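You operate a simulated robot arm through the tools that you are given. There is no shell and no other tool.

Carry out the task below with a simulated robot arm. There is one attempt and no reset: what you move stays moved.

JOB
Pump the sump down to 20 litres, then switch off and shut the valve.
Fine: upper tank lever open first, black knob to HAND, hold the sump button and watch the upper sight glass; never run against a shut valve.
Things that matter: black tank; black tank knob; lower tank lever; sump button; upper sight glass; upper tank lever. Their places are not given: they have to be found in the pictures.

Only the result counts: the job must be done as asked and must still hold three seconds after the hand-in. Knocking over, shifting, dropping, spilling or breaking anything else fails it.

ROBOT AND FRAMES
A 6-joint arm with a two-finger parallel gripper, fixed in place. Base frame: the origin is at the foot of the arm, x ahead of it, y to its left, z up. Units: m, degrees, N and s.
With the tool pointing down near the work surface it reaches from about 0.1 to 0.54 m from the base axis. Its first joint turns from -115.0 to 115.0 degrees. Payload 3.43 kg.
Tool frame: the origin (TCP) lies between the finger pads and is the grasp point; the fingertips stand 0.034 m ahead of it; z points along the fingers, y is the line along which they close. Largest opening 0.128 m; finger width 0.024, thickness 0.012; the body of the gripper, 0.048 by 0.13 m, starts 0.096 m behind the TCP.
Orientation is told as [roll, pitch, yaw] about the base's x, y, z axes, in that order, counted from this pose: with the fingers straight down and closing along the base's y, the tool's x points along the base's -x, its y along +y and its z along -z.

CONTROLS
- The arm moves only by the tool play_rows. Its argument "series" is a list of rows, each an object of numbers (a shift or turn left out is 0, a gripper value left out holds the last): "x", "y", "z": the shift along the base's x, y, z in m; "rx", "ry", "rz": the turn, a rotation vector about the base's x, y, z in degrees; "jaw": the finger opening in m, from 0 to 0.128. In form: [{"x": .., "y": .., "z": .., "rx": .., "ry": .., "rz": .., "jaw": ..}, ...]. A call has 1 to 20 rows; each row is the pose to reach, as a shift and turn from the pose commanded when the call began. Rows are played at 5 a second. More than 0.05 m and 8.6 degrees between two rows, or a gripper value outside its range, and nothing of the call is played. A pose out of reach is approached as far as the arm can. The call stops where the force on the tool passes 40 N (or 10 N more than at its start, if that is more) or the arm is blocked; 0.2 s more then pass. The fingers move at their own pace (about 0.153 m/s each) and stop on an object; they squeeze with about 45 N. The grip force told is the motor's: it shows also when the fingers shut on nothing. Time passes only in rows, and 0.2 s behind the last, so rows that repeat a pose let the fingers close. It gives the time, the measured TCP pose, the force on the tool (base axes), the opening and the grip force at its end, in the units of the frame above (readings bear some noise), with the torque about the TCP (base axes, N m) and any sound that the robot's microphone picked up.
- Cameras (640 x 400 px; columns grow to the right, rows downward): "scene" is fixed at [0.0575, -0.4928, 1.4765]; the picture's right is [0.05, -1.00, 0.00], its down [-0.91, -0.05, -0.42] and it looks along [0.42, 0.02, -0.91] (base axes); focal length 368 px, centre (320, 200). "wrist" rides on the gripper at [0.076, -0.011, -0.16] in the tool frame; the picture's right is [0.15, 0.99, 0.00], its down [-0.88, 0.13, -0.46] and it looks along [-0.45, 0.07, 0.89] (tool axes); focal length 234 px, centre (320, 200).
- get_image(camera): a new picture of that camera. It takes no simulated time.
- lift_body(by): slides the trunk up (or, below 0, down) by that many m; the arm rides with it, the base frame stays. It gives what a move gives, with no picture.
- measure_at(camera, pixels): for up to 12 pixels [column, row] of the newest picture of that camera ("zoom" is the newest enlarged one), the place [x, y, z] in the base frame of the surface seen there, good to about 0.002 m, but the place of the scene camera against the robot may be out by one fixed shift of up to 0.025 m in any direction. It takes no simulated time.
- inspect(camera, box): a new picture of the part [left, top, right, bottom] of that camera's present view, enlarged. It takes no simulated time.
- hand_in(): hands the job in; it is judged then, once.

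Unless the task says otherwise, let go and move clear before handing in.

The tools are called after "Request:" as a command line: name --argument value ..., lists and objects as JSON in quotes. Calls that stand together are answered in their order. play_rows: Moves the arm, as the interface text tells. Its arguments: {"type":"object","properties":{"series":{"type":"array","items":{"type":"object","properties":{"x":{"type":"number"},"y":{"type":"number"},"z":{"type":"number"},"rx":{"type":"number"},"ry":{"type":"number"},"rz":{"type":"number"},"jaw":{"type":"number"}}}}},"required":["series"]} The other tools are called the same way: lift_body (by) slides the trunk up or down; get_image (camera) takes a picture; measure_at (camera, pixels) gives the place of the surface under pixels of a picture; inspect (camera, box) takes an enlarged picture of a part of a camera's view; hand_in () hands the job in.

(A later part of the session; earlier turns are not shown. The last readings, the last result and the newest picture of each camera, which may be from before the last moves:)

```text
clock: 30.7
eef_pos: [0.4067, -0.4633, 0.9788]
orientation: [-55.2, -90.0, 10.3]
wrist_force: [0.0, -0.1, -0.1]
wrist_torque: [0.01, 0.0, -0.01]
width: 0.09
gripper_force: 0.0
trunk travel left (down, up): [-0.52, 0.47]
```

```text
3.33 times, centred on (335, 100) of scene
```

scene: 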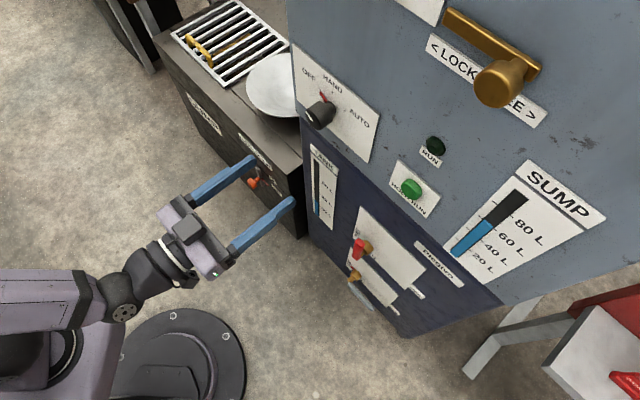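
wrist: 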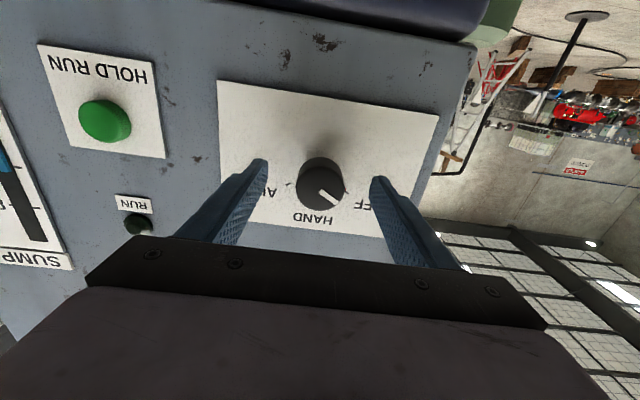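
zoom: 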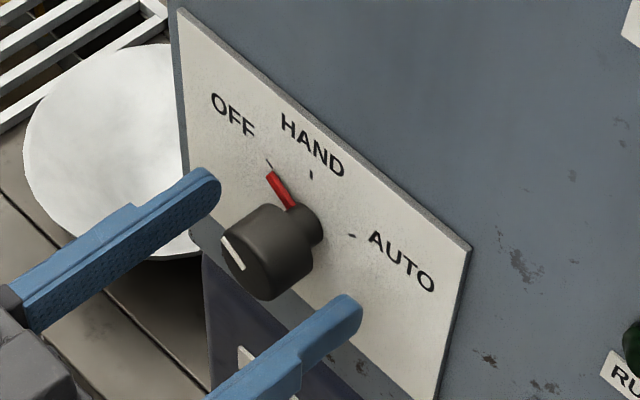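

The fingers straddle the knob without contact. I'll close the jaws on it.

Request:
play_rows --series '[{"jaw": 0.045}, {"jaw": 0.03}, {"jaw": 0.03}, {"jaw": 0.03}]'

Request:
inspect --camera "scene" --box '[250, 40, 420, 160]'

```text
clock: 31.7
eef_pos: [0.4069, -0.4614, 0.979]
orientation: [-81.2, -89.9, 36.3]
wrist_force: [3.1, 0.7, 0.0]
wrist_torque: [-0.05, 0.01, -0.54]
width: 0.0392
gripper_force: 45.6
trunk travel left (down, up): [-0.52, 0.47]
```

```text
3.33 times, centred on (335, 100) of scene
```

zoom: 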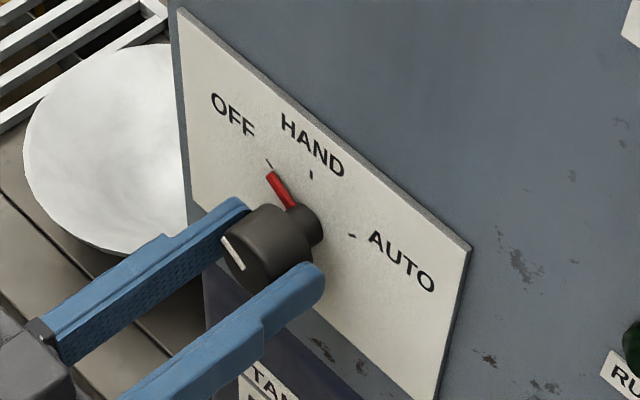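

The knob is held (39.2 mm, 46 N). I'll turn clockwise as seen from the robot, 30° first, and check the pointer.

Request:
play_rows --series '[{"rx": 3.54, "ry": -3.54}, {"rx": 7.07, "ry": -7.07}, {"rx": 10.61, "ry": -10.61}, {"rx": 14.14, "ry": -14.14}, {"rx": 17.68, "ry": -17.68}, {"rx": 21.21, "ry": -21.21}, {"rx": 21.21, "ry": -21.21}]'

Request:
inspect --camera "scene" --box '[250, 40, 420, 160]'

```text
clock: 33.3
eef_pos: [0.4075, -0.4614, 0.9792]
orientation: [90.0, -60.0, -134.8]
wrist_force: [4.3, 1.9, 0.7]
wrist_torque: [0.42, 0.44, -0.21]
width: 0.0396
gripper_force: 45.2
trunk travel left (down, up): [-0.52, 0.47]
```

```text
3.33 times, centred on (335, 100) of scene
```

zoom: 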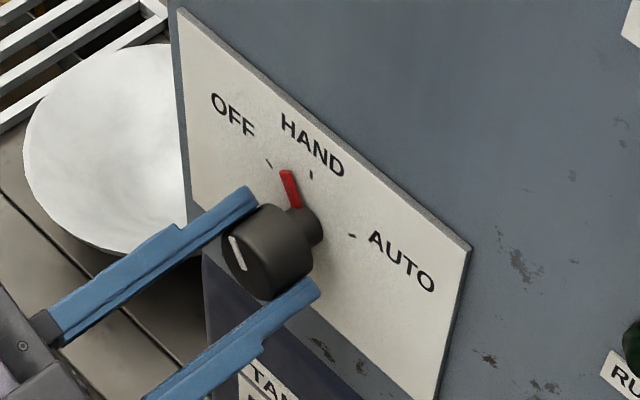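

The red pointer is halfway between OFF and HAND, so there is no slip. I'll turn the remaining 30°.

Request:
play_rows --series '[{"rx": 3.54, "ry": -3.54}, {"rx": 7.07, "ry": -7.07}, {"rx": 10.61, "ry": -10.61}, {"rx": 14.14, "ry": -14.14}, {"rx": 17.68, "ry": -17.68}, {"rx": 21.21, "ry": -21.21}, {"rx": 21.21, "ry": -21.21}]'

Request:
inspect --camera "scene" --box '[250, 40, 420, 160]'

Request:
get_image --camera "wrist"

```text
clock: 34.9
eef_pos: [0.4067, -0.4628, 0.9789]
orientation: [90.1, -30.1, -134.9]
wrist_force: [8.4, 2.6, 3.3]
wrist_torque: [0.36, 0.36, 0.03]
width: 0.0394
gripper_force: 45.1
trunk travel left (down, up): [-0.52, 0.47]
```

```text
3.33 times, centred on (335, 100) of scene
```

zoom: 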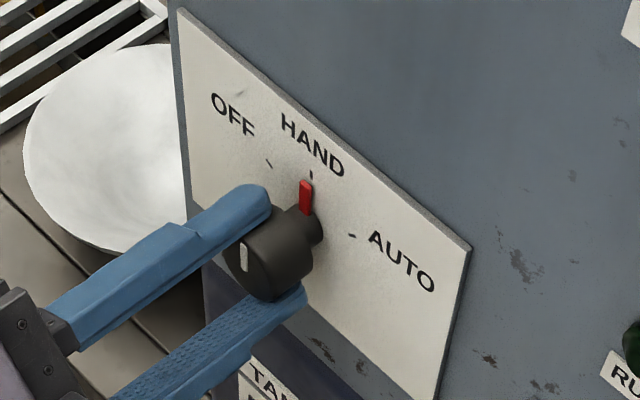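

```text
taken
```

wrist: 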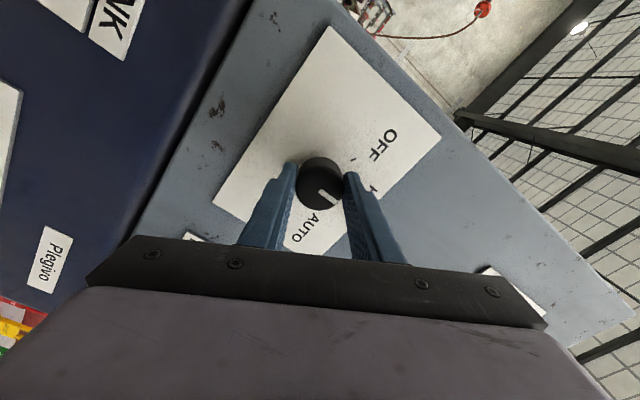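

The pointer now stands at the HAND tick, allowing for parallax. I'll open the jaws, hold a moment, then back straight off and check that the knob stays there.

Request:
play_rows --series '[{"jaw": 0.09}, {"jaw": 0.09}, {"x": -0.02, "y": 0.02}, {"x": -0.045, "y": 0.045}, {"x": -0.06, "y": 0.06}, {"x": -0.06, "y": 0.06}]'

Request:
inspect --camera "scene" --box '[250, 40, 420, 160]'

Request:
get_image --camera "wrist"

Request:
get_image --camera "scene"

```text
clock: 36.3
eef_pos: [0.3462, -0.4022, 0.9792]
orientation: [90.1, -30.1, -135.1]
wrist_force: [-0.2, -0.1, -1.1]
wrist_torque: [-0.02, 0.0, -0.01]
width: 0.0899
gripper_force: 0.1
trunk travel left (down, up): [-0.52, 0.47]
```

```text
3.33 times, centred on (335, 100) of scene
```

zoom: 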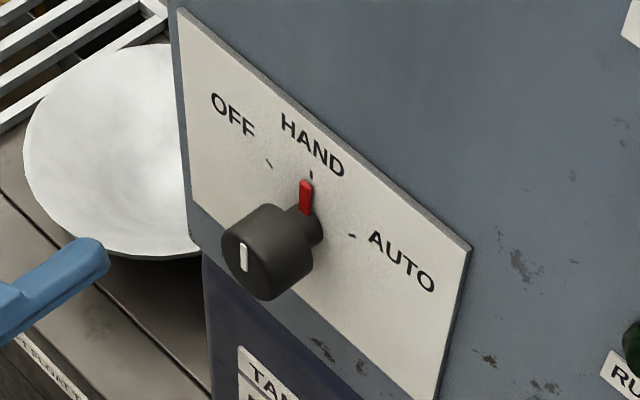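

```text
taken
```

wrist: 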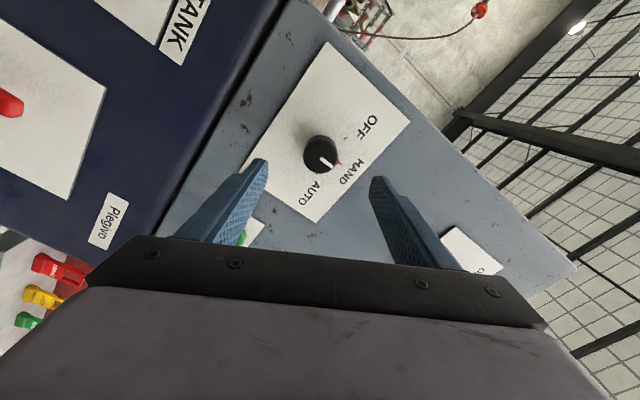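

```text
taken
```

scene: 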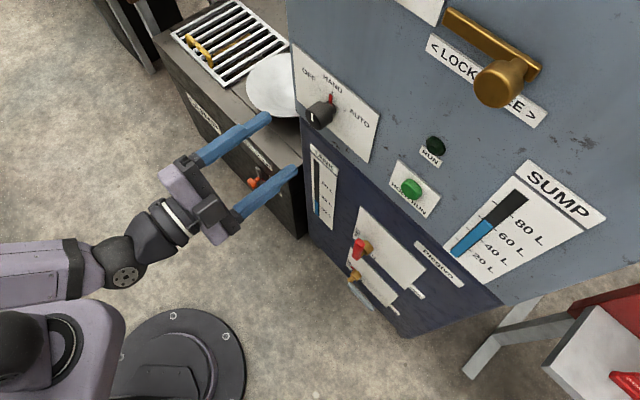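

The knob stays on HAND and the RUN lamp is dark. I'll untwist the tool by 60°, close the jaws, and move across in front of the HOLD RUN button at (s=-0.2235, z=0.958).

Request:
play_rows --series '[{"rx": -5.3, "ry": 5.3, "x": -0.016, "y": -0.016, "z": -0.003, "jaw": 0.05}, {"rx": -10.6, "ry": 10.6, "x": -0.032, "y": -0.032, "z": -0.006, "jaw": 0.0}, {"rx": -15.9, "ry": 15.9, "x": -0.048, "y": -0.048, "z": -0.009, "jaw": 0.0}, {"rx": -21.2, "ry": 21.2, "x": -0.064, "y": -0.064, "z": -0.012, "jaw": 0.0}, {"rx": -26.5, "ry": 26.5, "x": -0.08, "y": -0.08, "z": -0.015, "jaw": 0.0}, {"rx": -31.8, "ry": 31.8, "x": -0.096, "y": -0.096, "z": -0.018, "jaw": 0.0}, {"rx": -37.1, "ry": 37.1, "x": -0.112, "y": -0.112, "z": -0.02, "jaw": 0.0}, {"rx": -42.4, "ry": 42.4, "x": -0.13, "y": -0.13, "z": -0.0212, "jaw": 0.0}, {"rx": -42.4, "ry": 42.4, "x": -0.13, "y": -0.13, "z": -0.0212, "jaw": 0.0}]'

Request:
get_image --camera "wrist"

Request:
get_image --camera "scene"

```text
clock: 38.3
eef_pos: [0.2155, -0.5328, 0.9568]
orientation: [-72.3, -89.9, 27.2]
wrist_force: [-0.3, -0.2, -0.1]
wrist_torque: [-0.01, 0.01, 0.02]
width: 0.0002
gripper_force: 32.6
trunk travel left (down, up): [-0.52, 0.47]
```

```text
taken
```

wrist: 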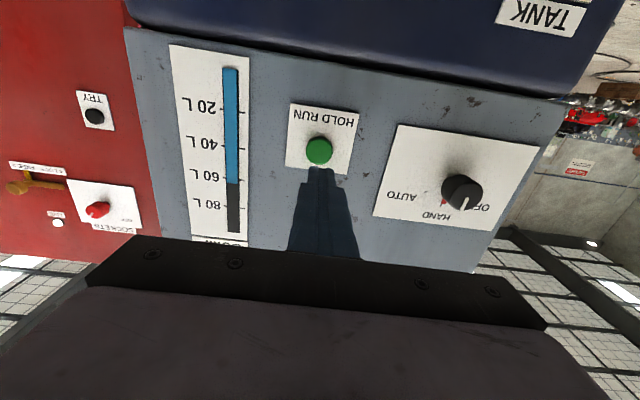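

```text
taken
```

scene: 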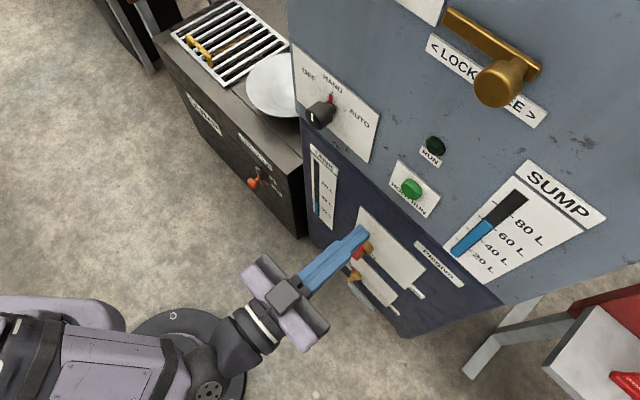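

The fingertip is aligned with the green button at (319,150), and the sump glass is fully visible at (233,150), reading about 62 L. I'll approach to about 8 mm short of the button.

Request:
measure_at --camera "wrist" --pixels '[[319, 150], [319, 142], [319, 158], [310, 150], [328, 150], [232, 182], [232, 178], [243, 109], [243, 147], [243, 181]]'

Request:
play_rows --series '[{"x": 0.02, "y": -0.02, "z": 0.001}, {"x": 0.04, "y": -0.04, "z": 0.001}, {"x": 0.0575, "y": -0.0575, "z": 0.001}, {"x": 0.0575, "y": -0.0575, "z": 0.001}]'

Request:
get_image --camera "wrist"

Request:
inspect --camera "scene" --box '[330, 120, 550, 270]'

```text
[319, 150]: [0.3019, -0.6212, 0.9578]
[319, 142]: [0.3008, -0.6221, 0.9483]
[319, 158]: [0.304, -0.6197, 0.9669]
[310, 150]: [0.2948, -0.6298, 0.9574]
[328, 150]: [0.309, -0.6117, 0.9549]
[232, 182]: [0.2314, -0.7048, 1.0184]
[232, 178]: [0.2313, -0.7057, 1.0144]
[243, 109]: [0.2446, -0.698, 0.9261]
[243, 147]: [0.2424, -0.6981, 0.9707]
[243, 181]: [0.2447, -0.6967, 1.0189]
```

```text
clock: 39.3
eef_pos: [0.274, -0.59, 0.9592]
orientation: [-16.4, -90.0, -28.6]
wrist_force: [-1.2, -0.7, 0.3]
wrist_torque: [0.0, -0.02, 0.02]
width: 0.0
gripper_force: 32.8
trunk travel left (down, up): [-0.52, 0.47]
```

```text
taken
```

wrist: 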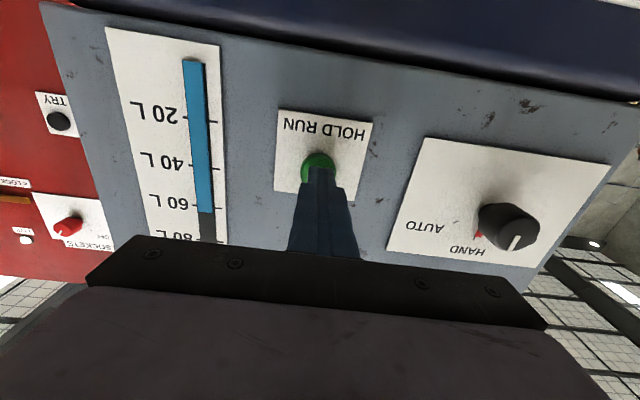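

```text
2.67 times, centred on (440, 195) of scene
```

zoom: 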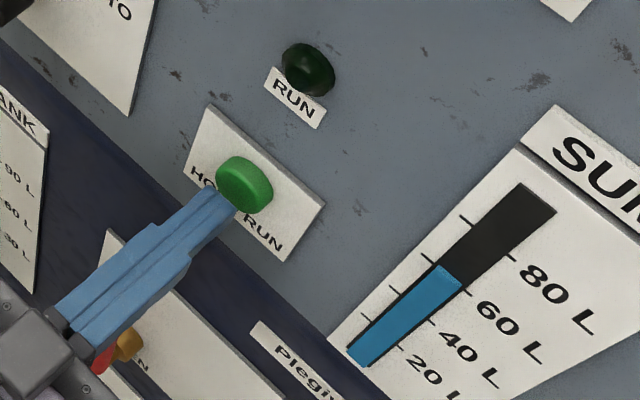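

The tip is about 8 mm short of the button and the valve is open with the knob on HAND. I'll press gently and watch the RUN lamp, force and level.

Request:
play_rows --series '[{"x": 0.004, "y": -0.004}, {"x": 0.008, "y": -0.008}]'

Request:
inspect --camera "scene" --box '[330, 120, 550, 270]'

```text
clock: 39.9
eef_pos: [0.2822, -0.5968, 0.9573]
orientation: [30.1, -90.0, -75.0]
wrist_force: [-1.2, 0.7, 0.3]
wrist_torque: [0.0, 0.0, -0.02]
width: 0.0
gripper_force: 33.3
trunk travel left (down, up): [-0.52, 0.47]
```

```text
2.67 times, centred on (440, 195) of scene
```

zoom: 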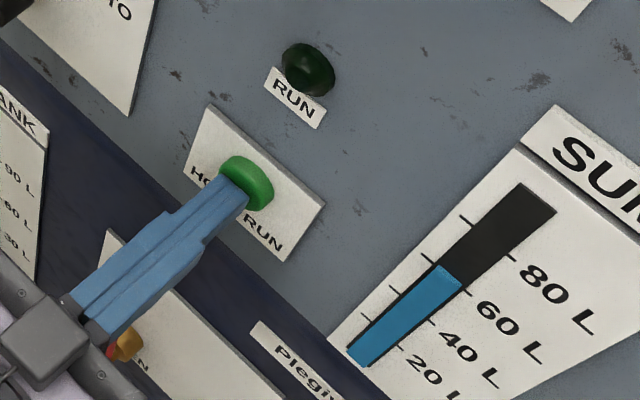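

There is light contact only (about 1.4 N) and the RUN lamp is still dark. I'll press about 4 mm further.

Request:
play_rows --series '[{"x": 0.0028, "y": -0.0028}]'

Request:
inspect --camera "scene" --box '[330, 120, 550, 270]'

```text
clock: 40.3
eef_pos: [0.2843, -0.6014, 0.9583]
orientation: [-17.5, -90.0, -27.4]
wrist_force: [-2.5, 4.9, -1.8]
wrist_torque: [0.07, 0.02, 0.05]
width: 0.0002
gripper_force: 32.9
trunk travel left (down, up): [-0.52, 0.47]
heard: click
```

```text
2.67 times, centred on (440, 195) of scene
```

zoom: 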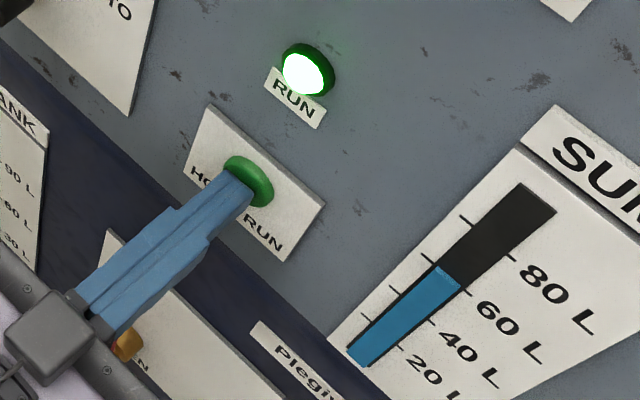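

A click was heard and the RUN lamp is lit, so the pump is running. I'll hold 1 s with a hair more pressure and read the level.

Request:
play_rows --series '[{"x": 0.0007, "y": -0.0007}, {"x": 0.0007, "y": -0.0007}, {"x": 0.0007, "y": -0.0007}, {"x": 0.0007, "y": -0.0007}]'

Request:
get_image --camera "wrist"

Request:
inspect --camera "scene" --box '[330, 120, 550, 270]'

```text
clock: 41.3
eef_pos: [0.285, -0.6012, 0.9581]
orientation: [-14.1, -90.0, -30.8]
wrist_force: [-5.3, 9.1, -5.4]
wrist_torque: [0.12, 0.1, 0.05]
width: 0.0
gripper_force: 33.3
trunk travel left (down, up): [-0.52, 0.47]
```

```text
taken
```

wrist: 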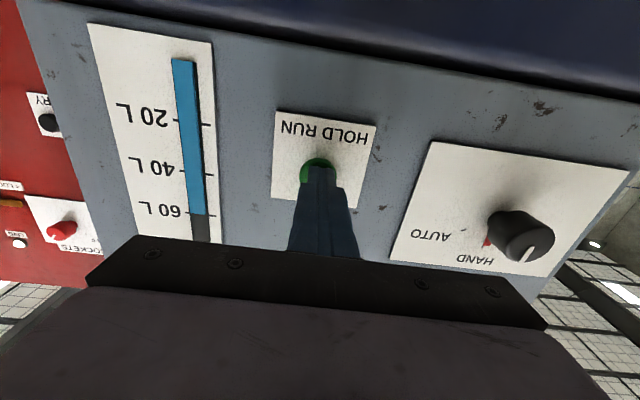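

```text
2.67 times, centred on (440, 195) of scene
```

zoom: 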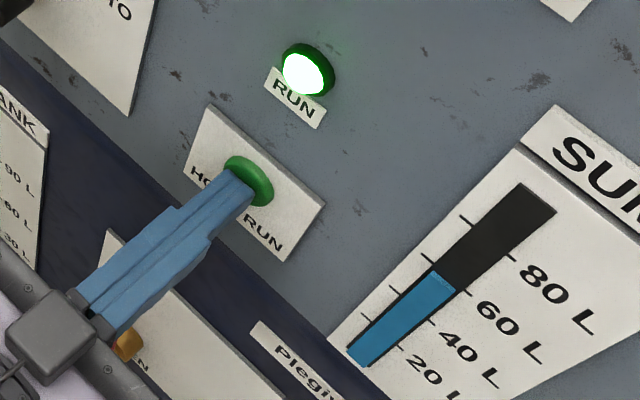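

The level drops at roughly 2–3 L/s with the lamp lit. I'll hold another 3 s and then measure.

Request:
play_rows --series '[{}, {}, {}, {}, {}, {}, {}, {}, {}, {}, {}, {}, {}, {}]'

Request:
get_image --camera "wrist"

Request:
inspect --camera "wrist" --box '[100, 40, 260, 240]'

Request:
inspect --camera "scene" --box '[330, 120, 550, 270]'

```text
clock: 44.3
eef_pos: [0.2848, -0.6003, 0.9598]
orientation: [-167.1, -89.8, 122.1]
wrist_force: [-6.9, 7.2, -3.4]
wrist_torque: [0.09, 0.09, 0.01]
width: 0.0
gripper_force: 33.4
trunk travel left (down, up): [-0.52, 0.47]
```

```text
taken
```

wrist: 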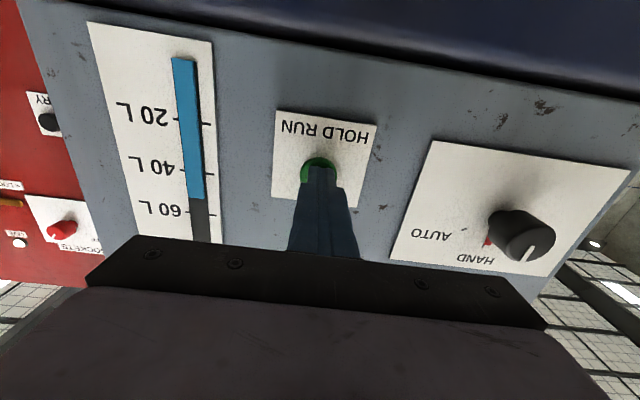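

```text
2.00 times, centred on (180, 140) of wrist
```

zoom: 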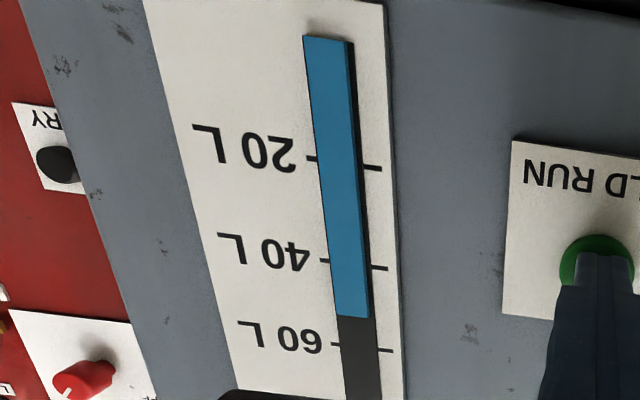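

```text
2.67 times, centred on (440, 195) of scene
```

zoom: 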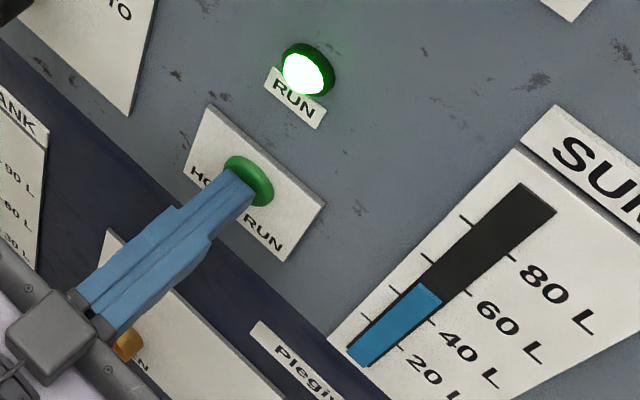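

The level is about 52 L, so the rate is about 2.4 L/s. I'll hold about 4 s more and re-measure.

Request:
play_rows --series '[{}, {}, {}, {}, {}, {}, {}, {}, {}, {}, {}, {}, {}, {}, {}, {}, {}, {}, {}]'

Request:
inspect --camera "wrist" --box '[100, 40, 260, 240]'

Request:
inspect --camera "scene" --box '[330, 120, 550, 270]'

```text
clock: 48.3
eef_pos: [0.2843, -0.6008, 0.9591]
orientation: [-170.0, -89.9, 125.1]
wrist_force: [-6.3, 6.2, 0.3]
wrist_torque: [0.0, -0.01, -0.02]
width: 0.0
gripper_force: 32.8
trunk travel left (down, up): [-0.52, 0.47]
```

```text
2.00 times, centred on (180, 140) of wrist
```

zoom: 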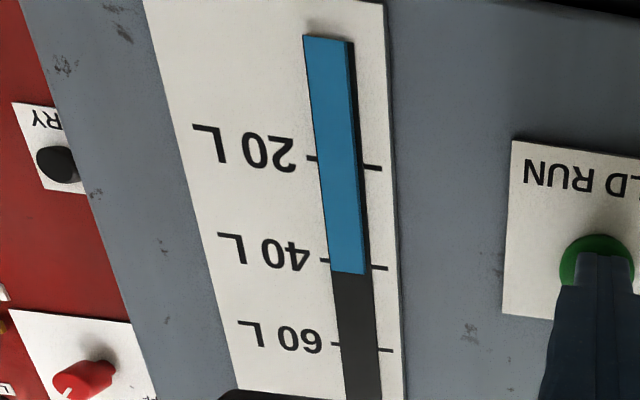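

```text
2.67 times, centred on (440, 195) of scene
```

zoom: 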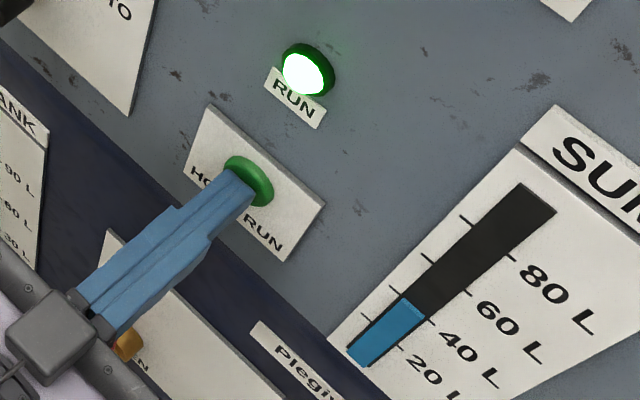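

The level is near 42 L. I'll measure the column top and ticks precisely from the wrist zoom, which takes no simulated time.

Request:
inspect --camera "wrist" --box '[150, 50, 230, 190]'

```text
2.86 times, centred on (190, 120) of wrist
```

zoom: 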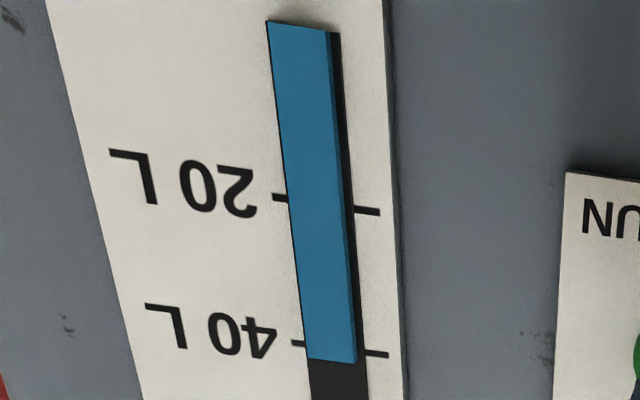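

Request:
measure_at --camera "zoom" --pixels '[[280, 197], [365, 211], [298, 341], [377, 354], [310, 355], [332, 355], [350, 358], [332, 365], [300, 24], [270, 22], [325, 30], [330, 380]]'

```text
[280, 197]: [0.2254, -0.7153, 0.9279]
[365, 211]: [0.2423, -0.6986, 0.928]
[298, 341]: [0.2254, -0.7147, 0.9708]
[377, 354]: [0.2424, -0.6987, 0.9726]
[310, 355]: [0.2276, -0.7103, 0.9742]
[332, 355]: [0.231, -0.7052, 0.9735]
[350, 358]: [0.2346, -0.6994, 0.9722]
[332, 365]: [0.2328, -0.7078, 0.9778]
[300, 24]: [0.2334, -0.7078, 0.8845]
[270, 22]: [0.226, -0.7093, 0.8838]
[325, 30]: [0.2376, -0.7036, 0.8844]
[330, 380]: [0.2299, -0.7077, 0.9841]
```

The column top is at z≈0.9745, which is about 41.5 L, and the rate is about 2.6 L/s. I'll hold another 4 s, which should bring it to about 31 L.

Request:
play_rows --series '[{}, {}, {}, {}, {}, {}, {}, {}, {}, {}, {}, {}, {}, {}, {}, {}, {}, {}, {}]'

Request:
inspect --camera "scene" --box '[330, 120, 550, 270]'

Request:
inspect --camera "wrist" --box '[150, 50, 230, 190]'

```text
clock: 52.3
eef_pos: [0.2839, -0.6007, 0.9602]
orientation: [-169.0, -90.0, 124.2]
wrist_force: [-6.3, 5.1, 0.8]
wrist_torque: [0.0, -0.02, 0.0]
width: 0.0003
gripper_force: 33.1
trunk travel left (down, up): [-0.52, 0.47]
```

```text
2.67 times, centred on (440, 195) of scene
```

zoom: 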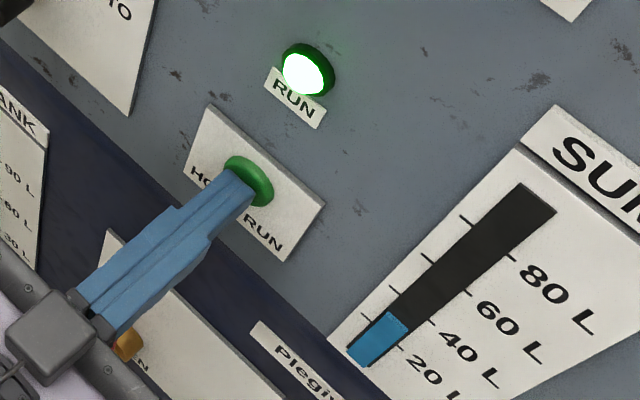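

```text
2.86 times, centred on (190, 120) of wrist
```

zoom: 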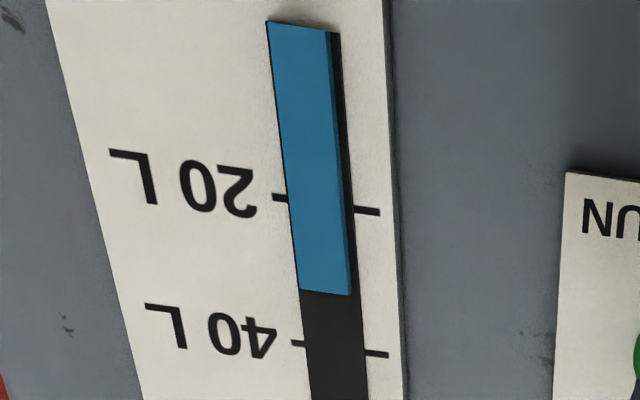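

Request:
measure_at --camera "zoom" --pixels '[[305, 287], [325, 289], [345, 291], [325, 291], [325, 296], [325, 300], [325, 204], [310, 202]]'

```text
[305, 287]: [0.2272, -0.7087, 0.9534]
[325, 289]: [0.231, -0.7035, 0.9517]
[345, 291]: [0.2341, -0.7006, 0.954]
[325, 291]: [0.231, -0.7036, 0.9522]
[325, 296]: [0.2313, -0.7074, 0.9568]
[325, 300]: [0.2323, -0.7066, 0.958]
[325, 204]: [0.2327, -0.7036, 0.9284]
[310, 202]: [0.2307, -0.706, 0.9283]
```

The column top is at z≈0.954, about 32 L, with the rate near 2.45 L/s, so about 4.9 s remain. I'll hold 3.6 s more and then re-read.

Request:
play_rows --series '[{}, {}, {}, {}, {}, {}, {}, {}, {}, {}, {}, {}, {}, {}, {}, {}, {}]'

Request:
inspect --camera "scene" --box '[330, 120, 550, 270]'

Request:
inspect --camera "wrist" --box '[160, 60, 220, 150]'

```text
clock: 55.9
eef_pos: [0.2853, -0.6014, 0.9603]
orientation: [-168.5, -89.9, 123.5]
wrist_force: [-6.5, 5.7, 0.7]
wrist_torque: [-0.04, -0.02, -0.04]
width: 0.0
gripper_force: 32.7
trunk travel left (down, up): [-0.52, 0.47]
```

```text
2.67 times, centred on (440, 195) of scene
```

zoom: 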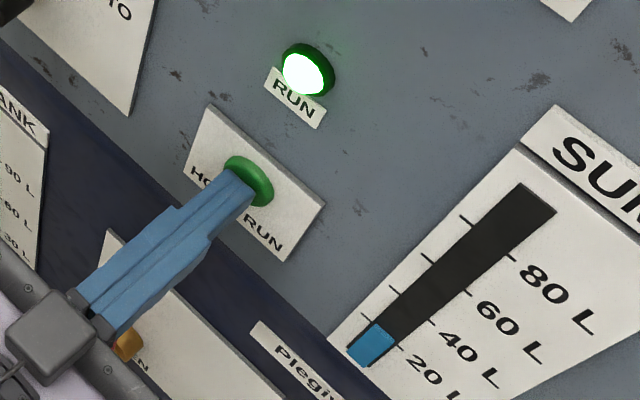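

```text
4.44 times, centred on (190, 105) of wrist
```

zoom: 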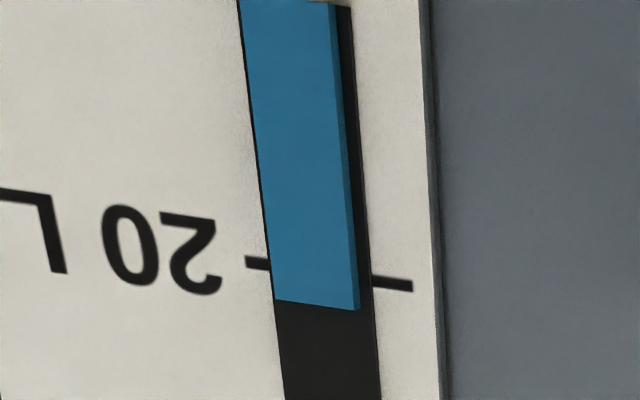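

Request:
measure_at --camera "zoom" --pixels '[[258, 262], [390, 284], [285, 292], [310, 296], [340, 300], [310, 302], [320, 300], [345, 306], [310, 308], [320, 315], [310, 270], [335, 274]]'

```text
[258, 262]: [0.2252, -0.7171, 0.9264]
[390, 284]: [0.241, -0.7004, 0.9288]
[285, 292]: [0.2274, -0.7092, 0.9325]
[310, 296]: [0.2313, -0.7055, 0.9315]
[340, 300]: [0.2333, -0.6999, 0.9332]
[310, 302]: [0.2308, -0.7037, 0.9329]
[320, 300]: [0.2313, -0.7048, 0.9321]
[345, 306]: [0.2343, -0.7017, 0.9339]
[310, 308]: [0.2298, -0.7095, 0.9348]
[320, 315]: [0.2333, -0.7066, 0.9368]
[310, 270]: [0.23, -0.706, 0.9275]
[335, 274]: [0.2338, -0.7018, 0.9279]
```

The column top is at z≈0.9333 against the 20 L tick at 0.928, so about 22.4 L with about 0.9 s of pumping left. I'll hold 0.2 s more, release, and see whether the level coasts.

Request:
play_rows --series '[{}, {"x": -0.007, "y": 0.007}, {"x": -0.007, "y": 0.007}]'

Request:
inspect --camera "scene" --box '[330, 120, 550, 270]'

Request:
inspect --camera "wrist" --box '[160, 60, 220, 150]'

```text
clock: 56.7
eef_pos: [0.2788, -0.5953, 0.959]
orientation: [-32.5, -90.1, -12.3]
wrist_force: [-0.1, -0.3, 0.1]
wrist_torque: [-0.03, -0.02, -0.01]
width: 0.0001
gripper_force: 33.2
trunk travel left (down, up): [-0.52, 0.47]
```

```text
2.67 times, centred on (440, 195) of scene
```

zoom: 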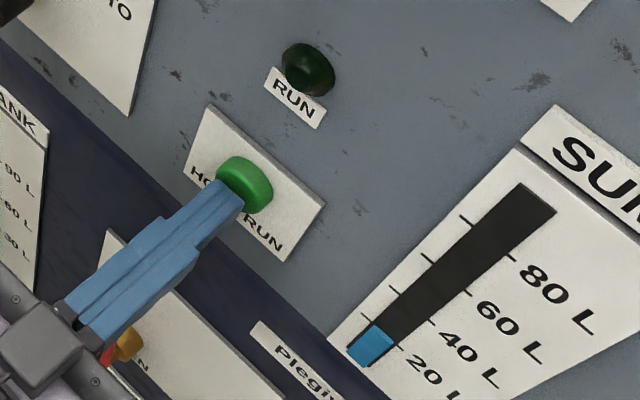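

```text
4.44 times, centred on (190, 105) of wrist
```

zoom: 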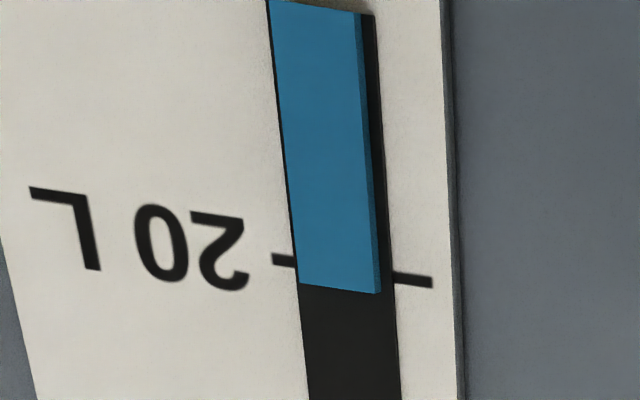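

The RUN lamp is out and the level is about 21.4 L. I'll measure it, then wait a second to see whether the level drifts with the pump stopped.

Request:
measure_at --camera "zoom" --pixels '[[283, 260], [412, 281], [315, 280], [340, 284], [365, 288], [340, 288], [355, 287], [325, 283], [340, 293], [340, 269], [360, 272]]'

Request:
play_rows --series '[{}, {}, {}, {}]'

Request:
inspect --camera "wrist" --box '[160, 60, 220, 150]'

```text
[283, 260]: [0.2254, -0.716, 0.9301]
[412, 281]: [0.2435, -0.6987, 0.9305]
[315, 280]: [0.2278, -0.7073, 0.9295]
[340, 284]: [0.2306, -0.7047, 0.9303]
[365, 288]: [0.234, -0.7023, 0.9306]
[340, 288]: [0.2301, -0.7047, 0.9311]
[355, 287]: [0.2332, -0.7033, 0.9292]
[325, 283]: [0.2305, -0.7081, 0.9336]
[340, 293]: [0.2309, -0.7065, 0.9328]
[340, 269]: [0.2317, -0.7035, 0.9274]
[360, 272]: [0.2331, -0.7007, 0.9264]
```

```text
clock: 57.7
eef_pos: [0.2801, -0.595, 0.9588]
orientation: [-51.7, -90.0, 6.7]
wrist_force: [1.4, 0.4, 0.0]
wrist_torque: [0.0, -0.01, 0.0]
width: 0.0
gripper_force: 32.8
trunk travel left (down, up): [-0.52, 0.47]
```

```text
4.44 times, centred on (190, 105) of wrist
```

zoom: 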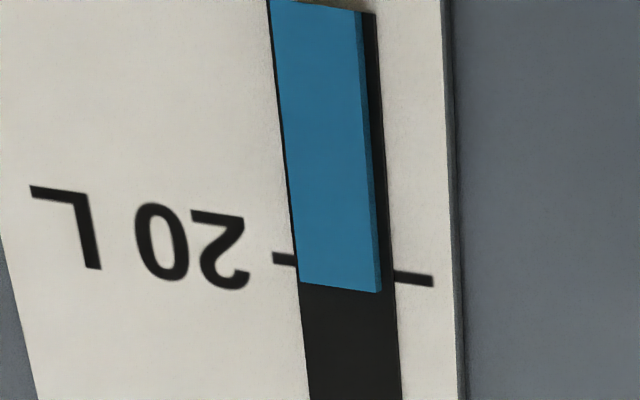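

The level holds steady at about 21.2 L with no coasting or backflow. About 0.45 s more pumping is needed, so I'll press again briefly and check the lamp and level at the end of that call.

Request:
play_rows --series '[{"x": 0.007, "y": -0.007}]'

Request:
inspect --camera "scene" --box '[330, 120, 550, 270]'

Request:
inspect --camera "wrist" --box '[160, 60, 220, 150]'

```text
clock: 58.1
eef_pos: [0.2842, -0.6003, 0.96]
orientation: [-21.6, -90.0, -23.3]
wrist_force: [-5.6, 6.2, -2.1]
wrist_torque: [-0.02, 0.05, -0.02]
width: 0.0001
gripper_force: 32.7
trunk travel left (down, up): [-0.52, 0.47]
heard: click
```

```text
2.67 times, centred on (440, 195) of scene
```

zoom: 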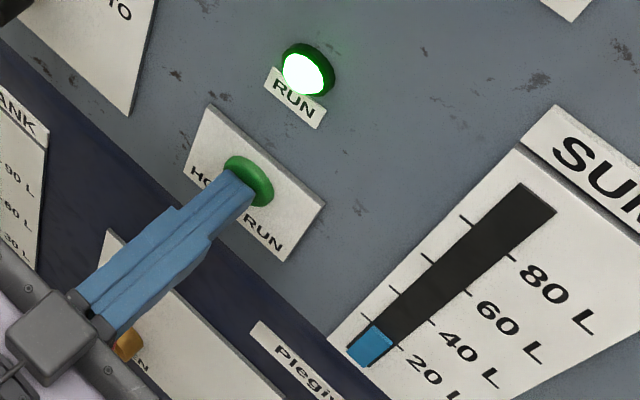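

```text
4.44 times, centred on (190, 105) of wrist
```

zoom: 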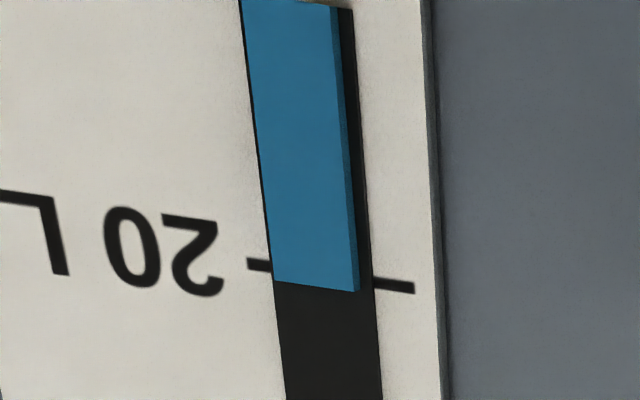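

The lamp is lit and the level is about 20.6 L. Releasing takes about 0.2 s (about 0.5 L), so I'll release now.

Request:
play_rows --series '[{"x": -0.007, "y": 0.007}, {"x": -0.007, "y": 0.007}, {"x": -0.007, "y": 0.007}]'

Request:
inspect --camera "scene" --box '[330, 120, 550, 270]'

Request:
inspect --camera "wrist" --box '[160, 60, 220, 150]'

```text
clock: 58.9
eef_pos: [0.2787, -0.5943, 0.9592]
orientation: [-61.1, -90.0, 16.2]
wrist_force: [-0.2, 0.8, 0.6]
wrist_torque: [0.02, -0.03, 0.0]
width: 0.0
gripper_force: 33.2
trunk travel left (down, up): [-0.52, 0.47]
```

```text
2.67 times, centred on (440, 195) of scene
```

zoom: 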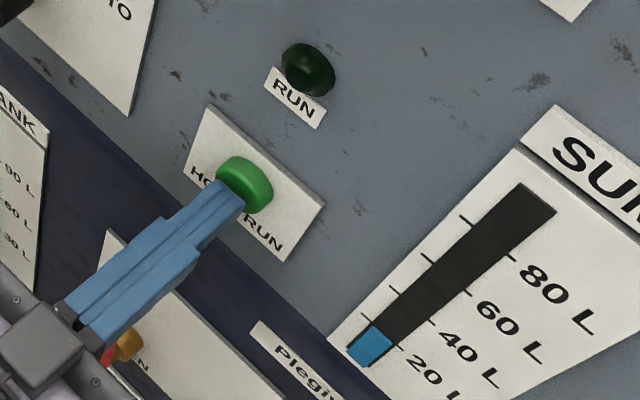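

```text
4.44 times, centred on (190, 105) of wrist
```

zoom: 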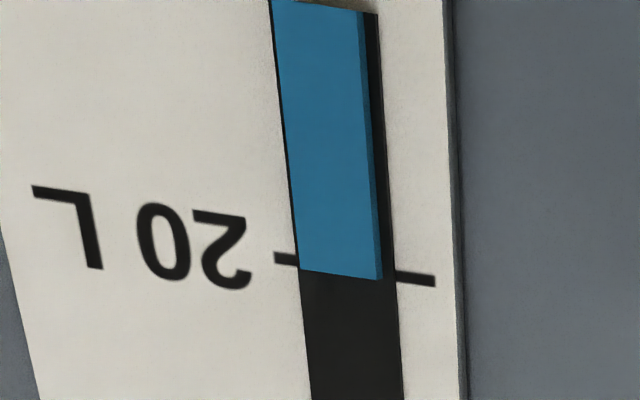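

The lamp is out and the column top is within about 0.15 L of the 20 L tick. Next I'll back off, open the jaws, and move across to the knob to switch OFF.

Request:
play_rows --series '[{"x": -0.024, "y": 0.024}, {"x": -0.0476, "y": 0.0476}, {"x": -0.0226, "y": 0.0726, "z": 0.005, "jaw": 0.05}, {"x": 0.0024, "y": 0.0976, "z": 0.01, "jaw": 0.09}, {"x": 0.0274, "y": 0.1226, "z": 0.015, "jaw": 0.09}, {"x": 0.0524, "y": 0.1476, "z": 0.0203, "jaw": 0.09}, {"x": 0.0817, "y": 0.1769, "z": 0.0203, "jaw": 0.09}, {"x": 0.0817, "y": 0.1769, "z": 0.0203, "jaw": 0.09}, {"x": 0.0817, "y": 0.1769, "z": 0.0203, "jaw": 0.09}]'

Request:
get_image --camera "wrist"

Request:
get_image --camera "scene"

```text
clock: 60.9
eef_pos: [0.3585, -0.4161, 0.9791]
orientation: [-14.6, -90.0, -30.3]
wrist_force: [-0.3, 0.2, 0.0]
wrist_torque: [0.02, 0.03, 0.02]
width: 0.0899
gripper_force: 0.0
trunk travel left (down, up): [-0.52, 0.47]
```

```text
taken
```

wrist: 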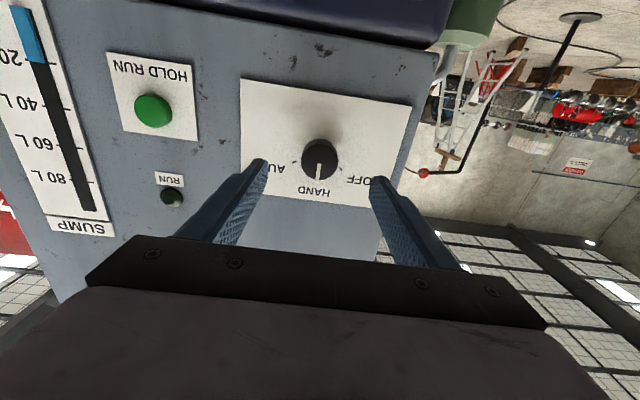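

```text
taken
```

scene: 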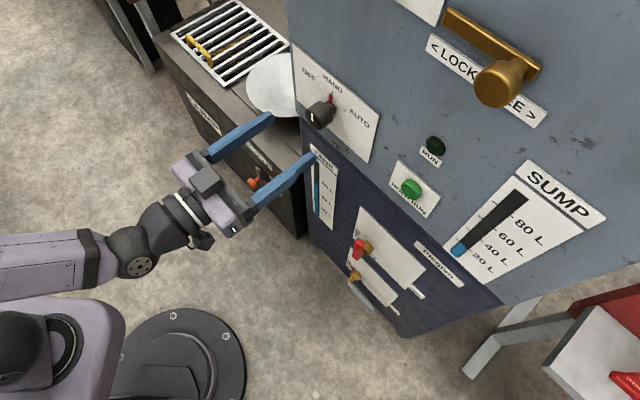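

I'm back at the same pre-grasp (s=-0.0407, z=0.979), with the knob at (320,160) on HAND. I'll move in and grip it.

Request:
play_rows --series '[{"x": 0.016, "y": -0.016, "z": 0.0005}, {"x": 0.032, "y": -0.032, "z": 0.0005}, {"x": 0.047, "y": -0.047, "z": 0.0005}, {"x": 0.047, "y": -0.047, "z": 0.0005}, {"x": 0.047, "y": -0.047, "z": 0.0005, "jaw": 0.045}, {"x": 0.047, "y": -0.047, "z": 0.0005, "jaw": 0.03}, {"x": 0.047, "y": -0.047, "z": 0.0005, "jaw": 0.03}, {"x": 0.047, "y": -0.047, "z": 0.0005, "jaw": 0.03}]'

Request:
inspect --camera "scene" --box '[250, 40, 420, 160]'

```text
clock: 62.7
eef_pos: [0.4078, -0.4657, 0.9797]
orientation: [-59.8, -90.0, 14.9]
wrist_force: [3.9, -0.3, 0.7]
wrist_torque: [-0.03, -0.03, -0.66]
width: 0.0397
gripper_force: 45.0
trunk travel left (down, up): [-0.52, 0.47]
```

```text
3.33 times, centred on (335, 100) of scene
```

zoom: 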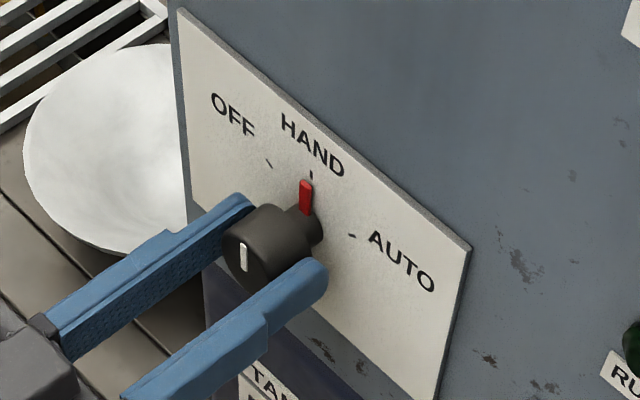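

The knob is gripped and still on HAND. I'll turn it anticlockwise by 60° to OFF.

Request:
play_rows --series '[{"rx": -3.54, "ry": 3.54}, {"rx": -7.07, "ry": 7.07}, {"rx": -10.61, "ry": 10.61}, {"rx": -14.14, "ry": 14.14}, {"rx": -17.68, "ry": 17.68}, {"rx": -21.21, "ry": 21.21}, {"rx": -24.75, "ry": 24.75}, {"rx": -28.28, "ry": 28.28}, {"rx": -31.82, "ry": 31.82}, {"rx": -35.36, "ry": 35.36}, {"rx": -38.89, "ry": 38.89}, {"rx": -42.43, "ry": 42.43}, {"rx": -42.43, "ry": 42.43}]'

Request:
inspect --camera "scene" --box '[250, 40, 420, 160]'

```text
clock: 63.6
eef_pos: [0.4075, -0.4652, 0.9806]
orientation: [-85.7, -72.8, 42.9]
wrist_force: [14.6, 3.7, -5.5]
wrist_torque: [-0.59, -0.63, -0.12]
width: 0.0406
gripper_force: 44.7
out of reach, approached as far as the arm can: row 3, 4
trunk travel left (down, up): [-0.52, 0.47]
stopped in row 4: the force on the tool passed its limit at 47 N (the readings are from after the stop); the commanded pose is now the measured one
```

```text
3.33 times, centred on (335, 100) of scene
```

zoom: 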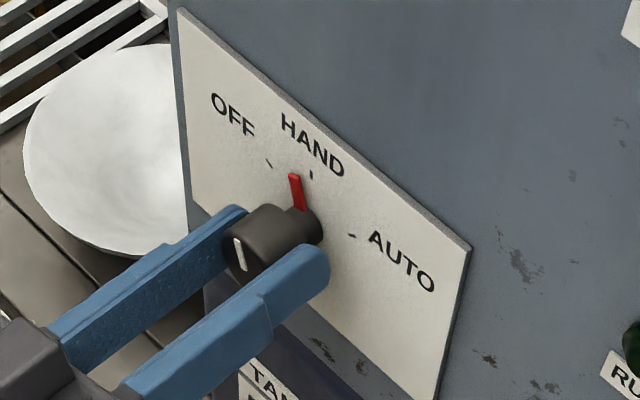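

The wrist ran into its joint limit at about -17°, so the knob stopped between OFF and HAND (pump not running). I'll open the jaws, twist the tool the other way around the knob, re-grip, and finish the turn from there.

Request:
play_rows --series '[{"jaw": 0.09}, {"jaw": 0.09}, {"jaw": 0.09}, {"rx": 5.0, "ry": -5.0}, {"rx": 10.0, "ry": -10.0}, {"rx": 14.0, "ry": -14.0}, {"rx": 14.0, "ry": -14.0}]'

Request:
inspect --camera "scene" --box '[250, 40, 420, 160]'

Request:
get_image --camera "wrist"

```text
clock: 65.2
eef_pos: [0.4043, -0.4664, 0.9816]
orientation: [79.5, -87.0, -122.7]
wrist_force: [0.4, -0.3, -0.3]
wrist_torque: [0.03, -0.01, 0.0]
width: 0.09
gripper_force: 0.0
trunk travel left (down, up): [-0.52, 0.47]
```

```text
3.33 times, centred on (335, 100) of scene
```

zoom: 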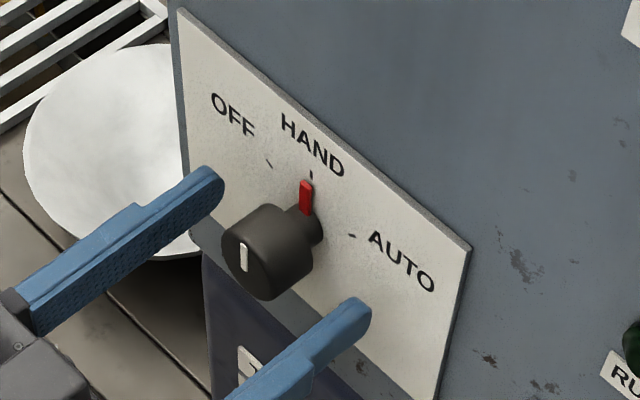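

```text
taken
```

wrist: 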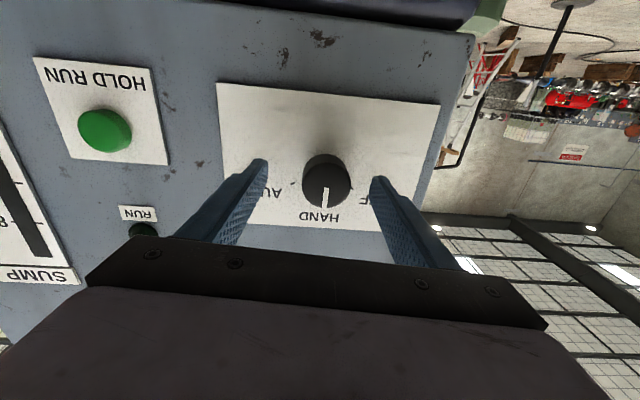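

The knob has a detent and snapped back to HAND (pointer on the HAND tick, RUN lamp dark). I'll correct the slight tilt and centring first, then twist the open jaws +57° around the knob.

Request:
play_rows --series '[{"rx": -0.38, "ry": -0.38, "rz": -1.81, "x": 0.0025, "y": 0.0025, "z": -0.002}, {"rx": -0.38, "ry": -0.38, "rz": -1.81, "x": 0.0025, "y": 0.0025, "z": -0.002}]'

Request:
play_rows --series '[{"rx": 5.0, "ry": -5.0}, {"rx": 10.0, "ry": -10.0}, {"rx": 15.0, "ry": -15.0}, {"rx": 20.0, "ry": -20.0}, {"rx": 25.0, "ry": -25.0}, {"rx": 30.0, "ry": -30.0}, {"rx": 35.0, "ry": -35.0}, {"rx": 40.0, "ry": -40.0}, {"rx": 40.0, "ry": -40.0}]'

Request:
get_image --camera "wrist"

Request:
inspect --camera "scene" --box '[250, 40, 420, 160]'

```text
clock: 65.8
eef_pos: [0.4052, -0.4642, 0.9803]
orientation: [89.7, -87.1, -134.8]
wrist_force: [0.6, -0.1, -0.8]
wrist_torque: [0.02, 0.0, 0.0]
width: 0.0901
gripper_force: 0.1
trunk travel left (down, up): [-0.52, 0.47]
```

```text
clock: 67.8
eef_pos: [0.4054, -0.4646, 0.9795]
orientation: [90.0, -30.6, -135.1]
wrist_force: [-0.3, 0.9, -0.2]
wrist_torque: [0.01, -0.05, 0.03]
width: 0.0899
gripper_force: 0.1
trunk travel left (down, up): [-0.52, 0.47]
```

```text
taken
```

wrist: 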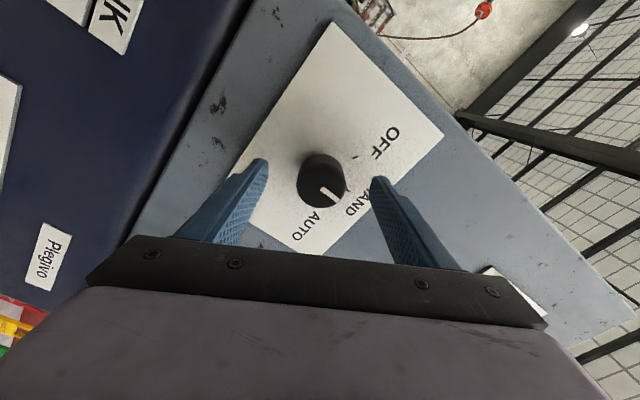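

```text
3.33 times, centred on (335, 100) of scene
```

zoom: 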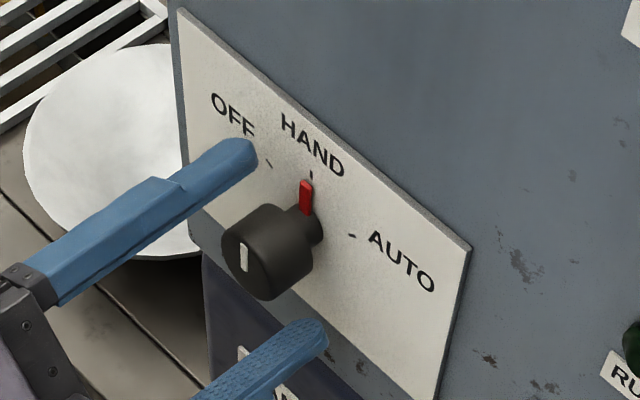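

The tool is now twisted +59°, straddling the knob with everything aligned. I'll grip the knob.

Request:
play_rows --series '[{"x": 0.001, "y": 0.001, "jaw": 0.045}, {"x": 0.001, "y": 0.001, "jaw": 0.03}, {"x": 0.001, "y": 0.001, "jaw": 0.03}, {"x": 0.001, "y": 0.001, "jaw": 0.03}]'

Request:
inspect --camera "scene" --box '[250, 40, 420, 160]'

```text
clock: 68.8
eef_pos: [0.406, -0.4636, 0.98]
orientation: [90.1, -30.6, -135.0]
wrist_force: [2.6, -1.3, 2.1]
wrist_torque: [0.46, 0.44, -0.25]
width: 0.0394
gripper_force: 45.3
trunk travel left (down, up): [-0.52, 0.47]
```

```text
3.33 times, centred on (335, 100) of scene
```

zoom: 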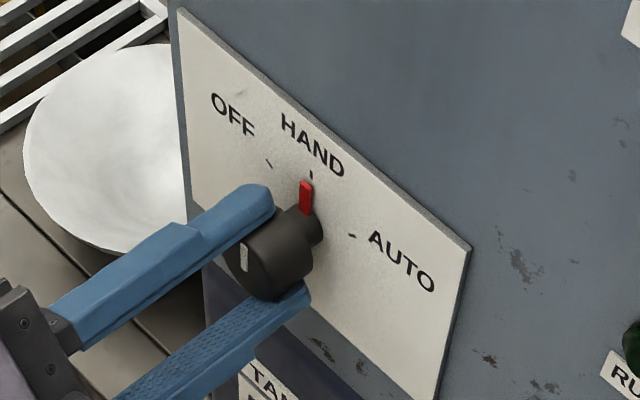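

The grip is firm with the pointer on HAND. I'll turn -60° (anticlockwise) to OFF, which ends at zero twist and stays inside the wrist limit.

Request:
play_rows --series '[{"rx": -3.54, "ry": 3.54}, {"rx": -7.07, "ry": 7.07}, {"rx": -10.61, "ry": 10.61}, {"rx": -14.14, "ry": 14.14}, {"rx": -17.68, "ry": 17.68}, {"rx": -21.21, "ry": 21.21}, {"rx": -24.75, "ry": 24.75}, {"rx": -28.28, "ry": 28.28}, {"rx": -31.82, "ry": 31.82}, {"rx": -35.36, "ry": 35.36}, {"rx": -38.89, "ry": 38.89}, {"rx": -42.43, "ry": 42.43}, {"rx": -42.43, "ry": 42.43}]'

Request:
inspect --camera "scene" --box '[250, 40, 420, 160]'

```text
clock: 71.7
eef_pos: [0.4059, -0.4632, 0.9809]
orientation: [-93.7, -89.2, 48.8]
wrist_force: [4.1, -1.9, 5.3]
wrist_torque: [0.13, 0.13, -0.63]
width: 0.0393
gripper_force: 44.6
trunk travel left (down, up): [-0.52, 0.47]
```

```text
3.33 times, centred on (335, 100) of scene
```

zoom: 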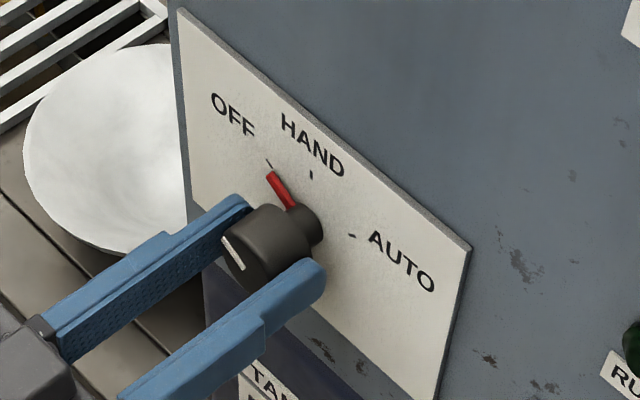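

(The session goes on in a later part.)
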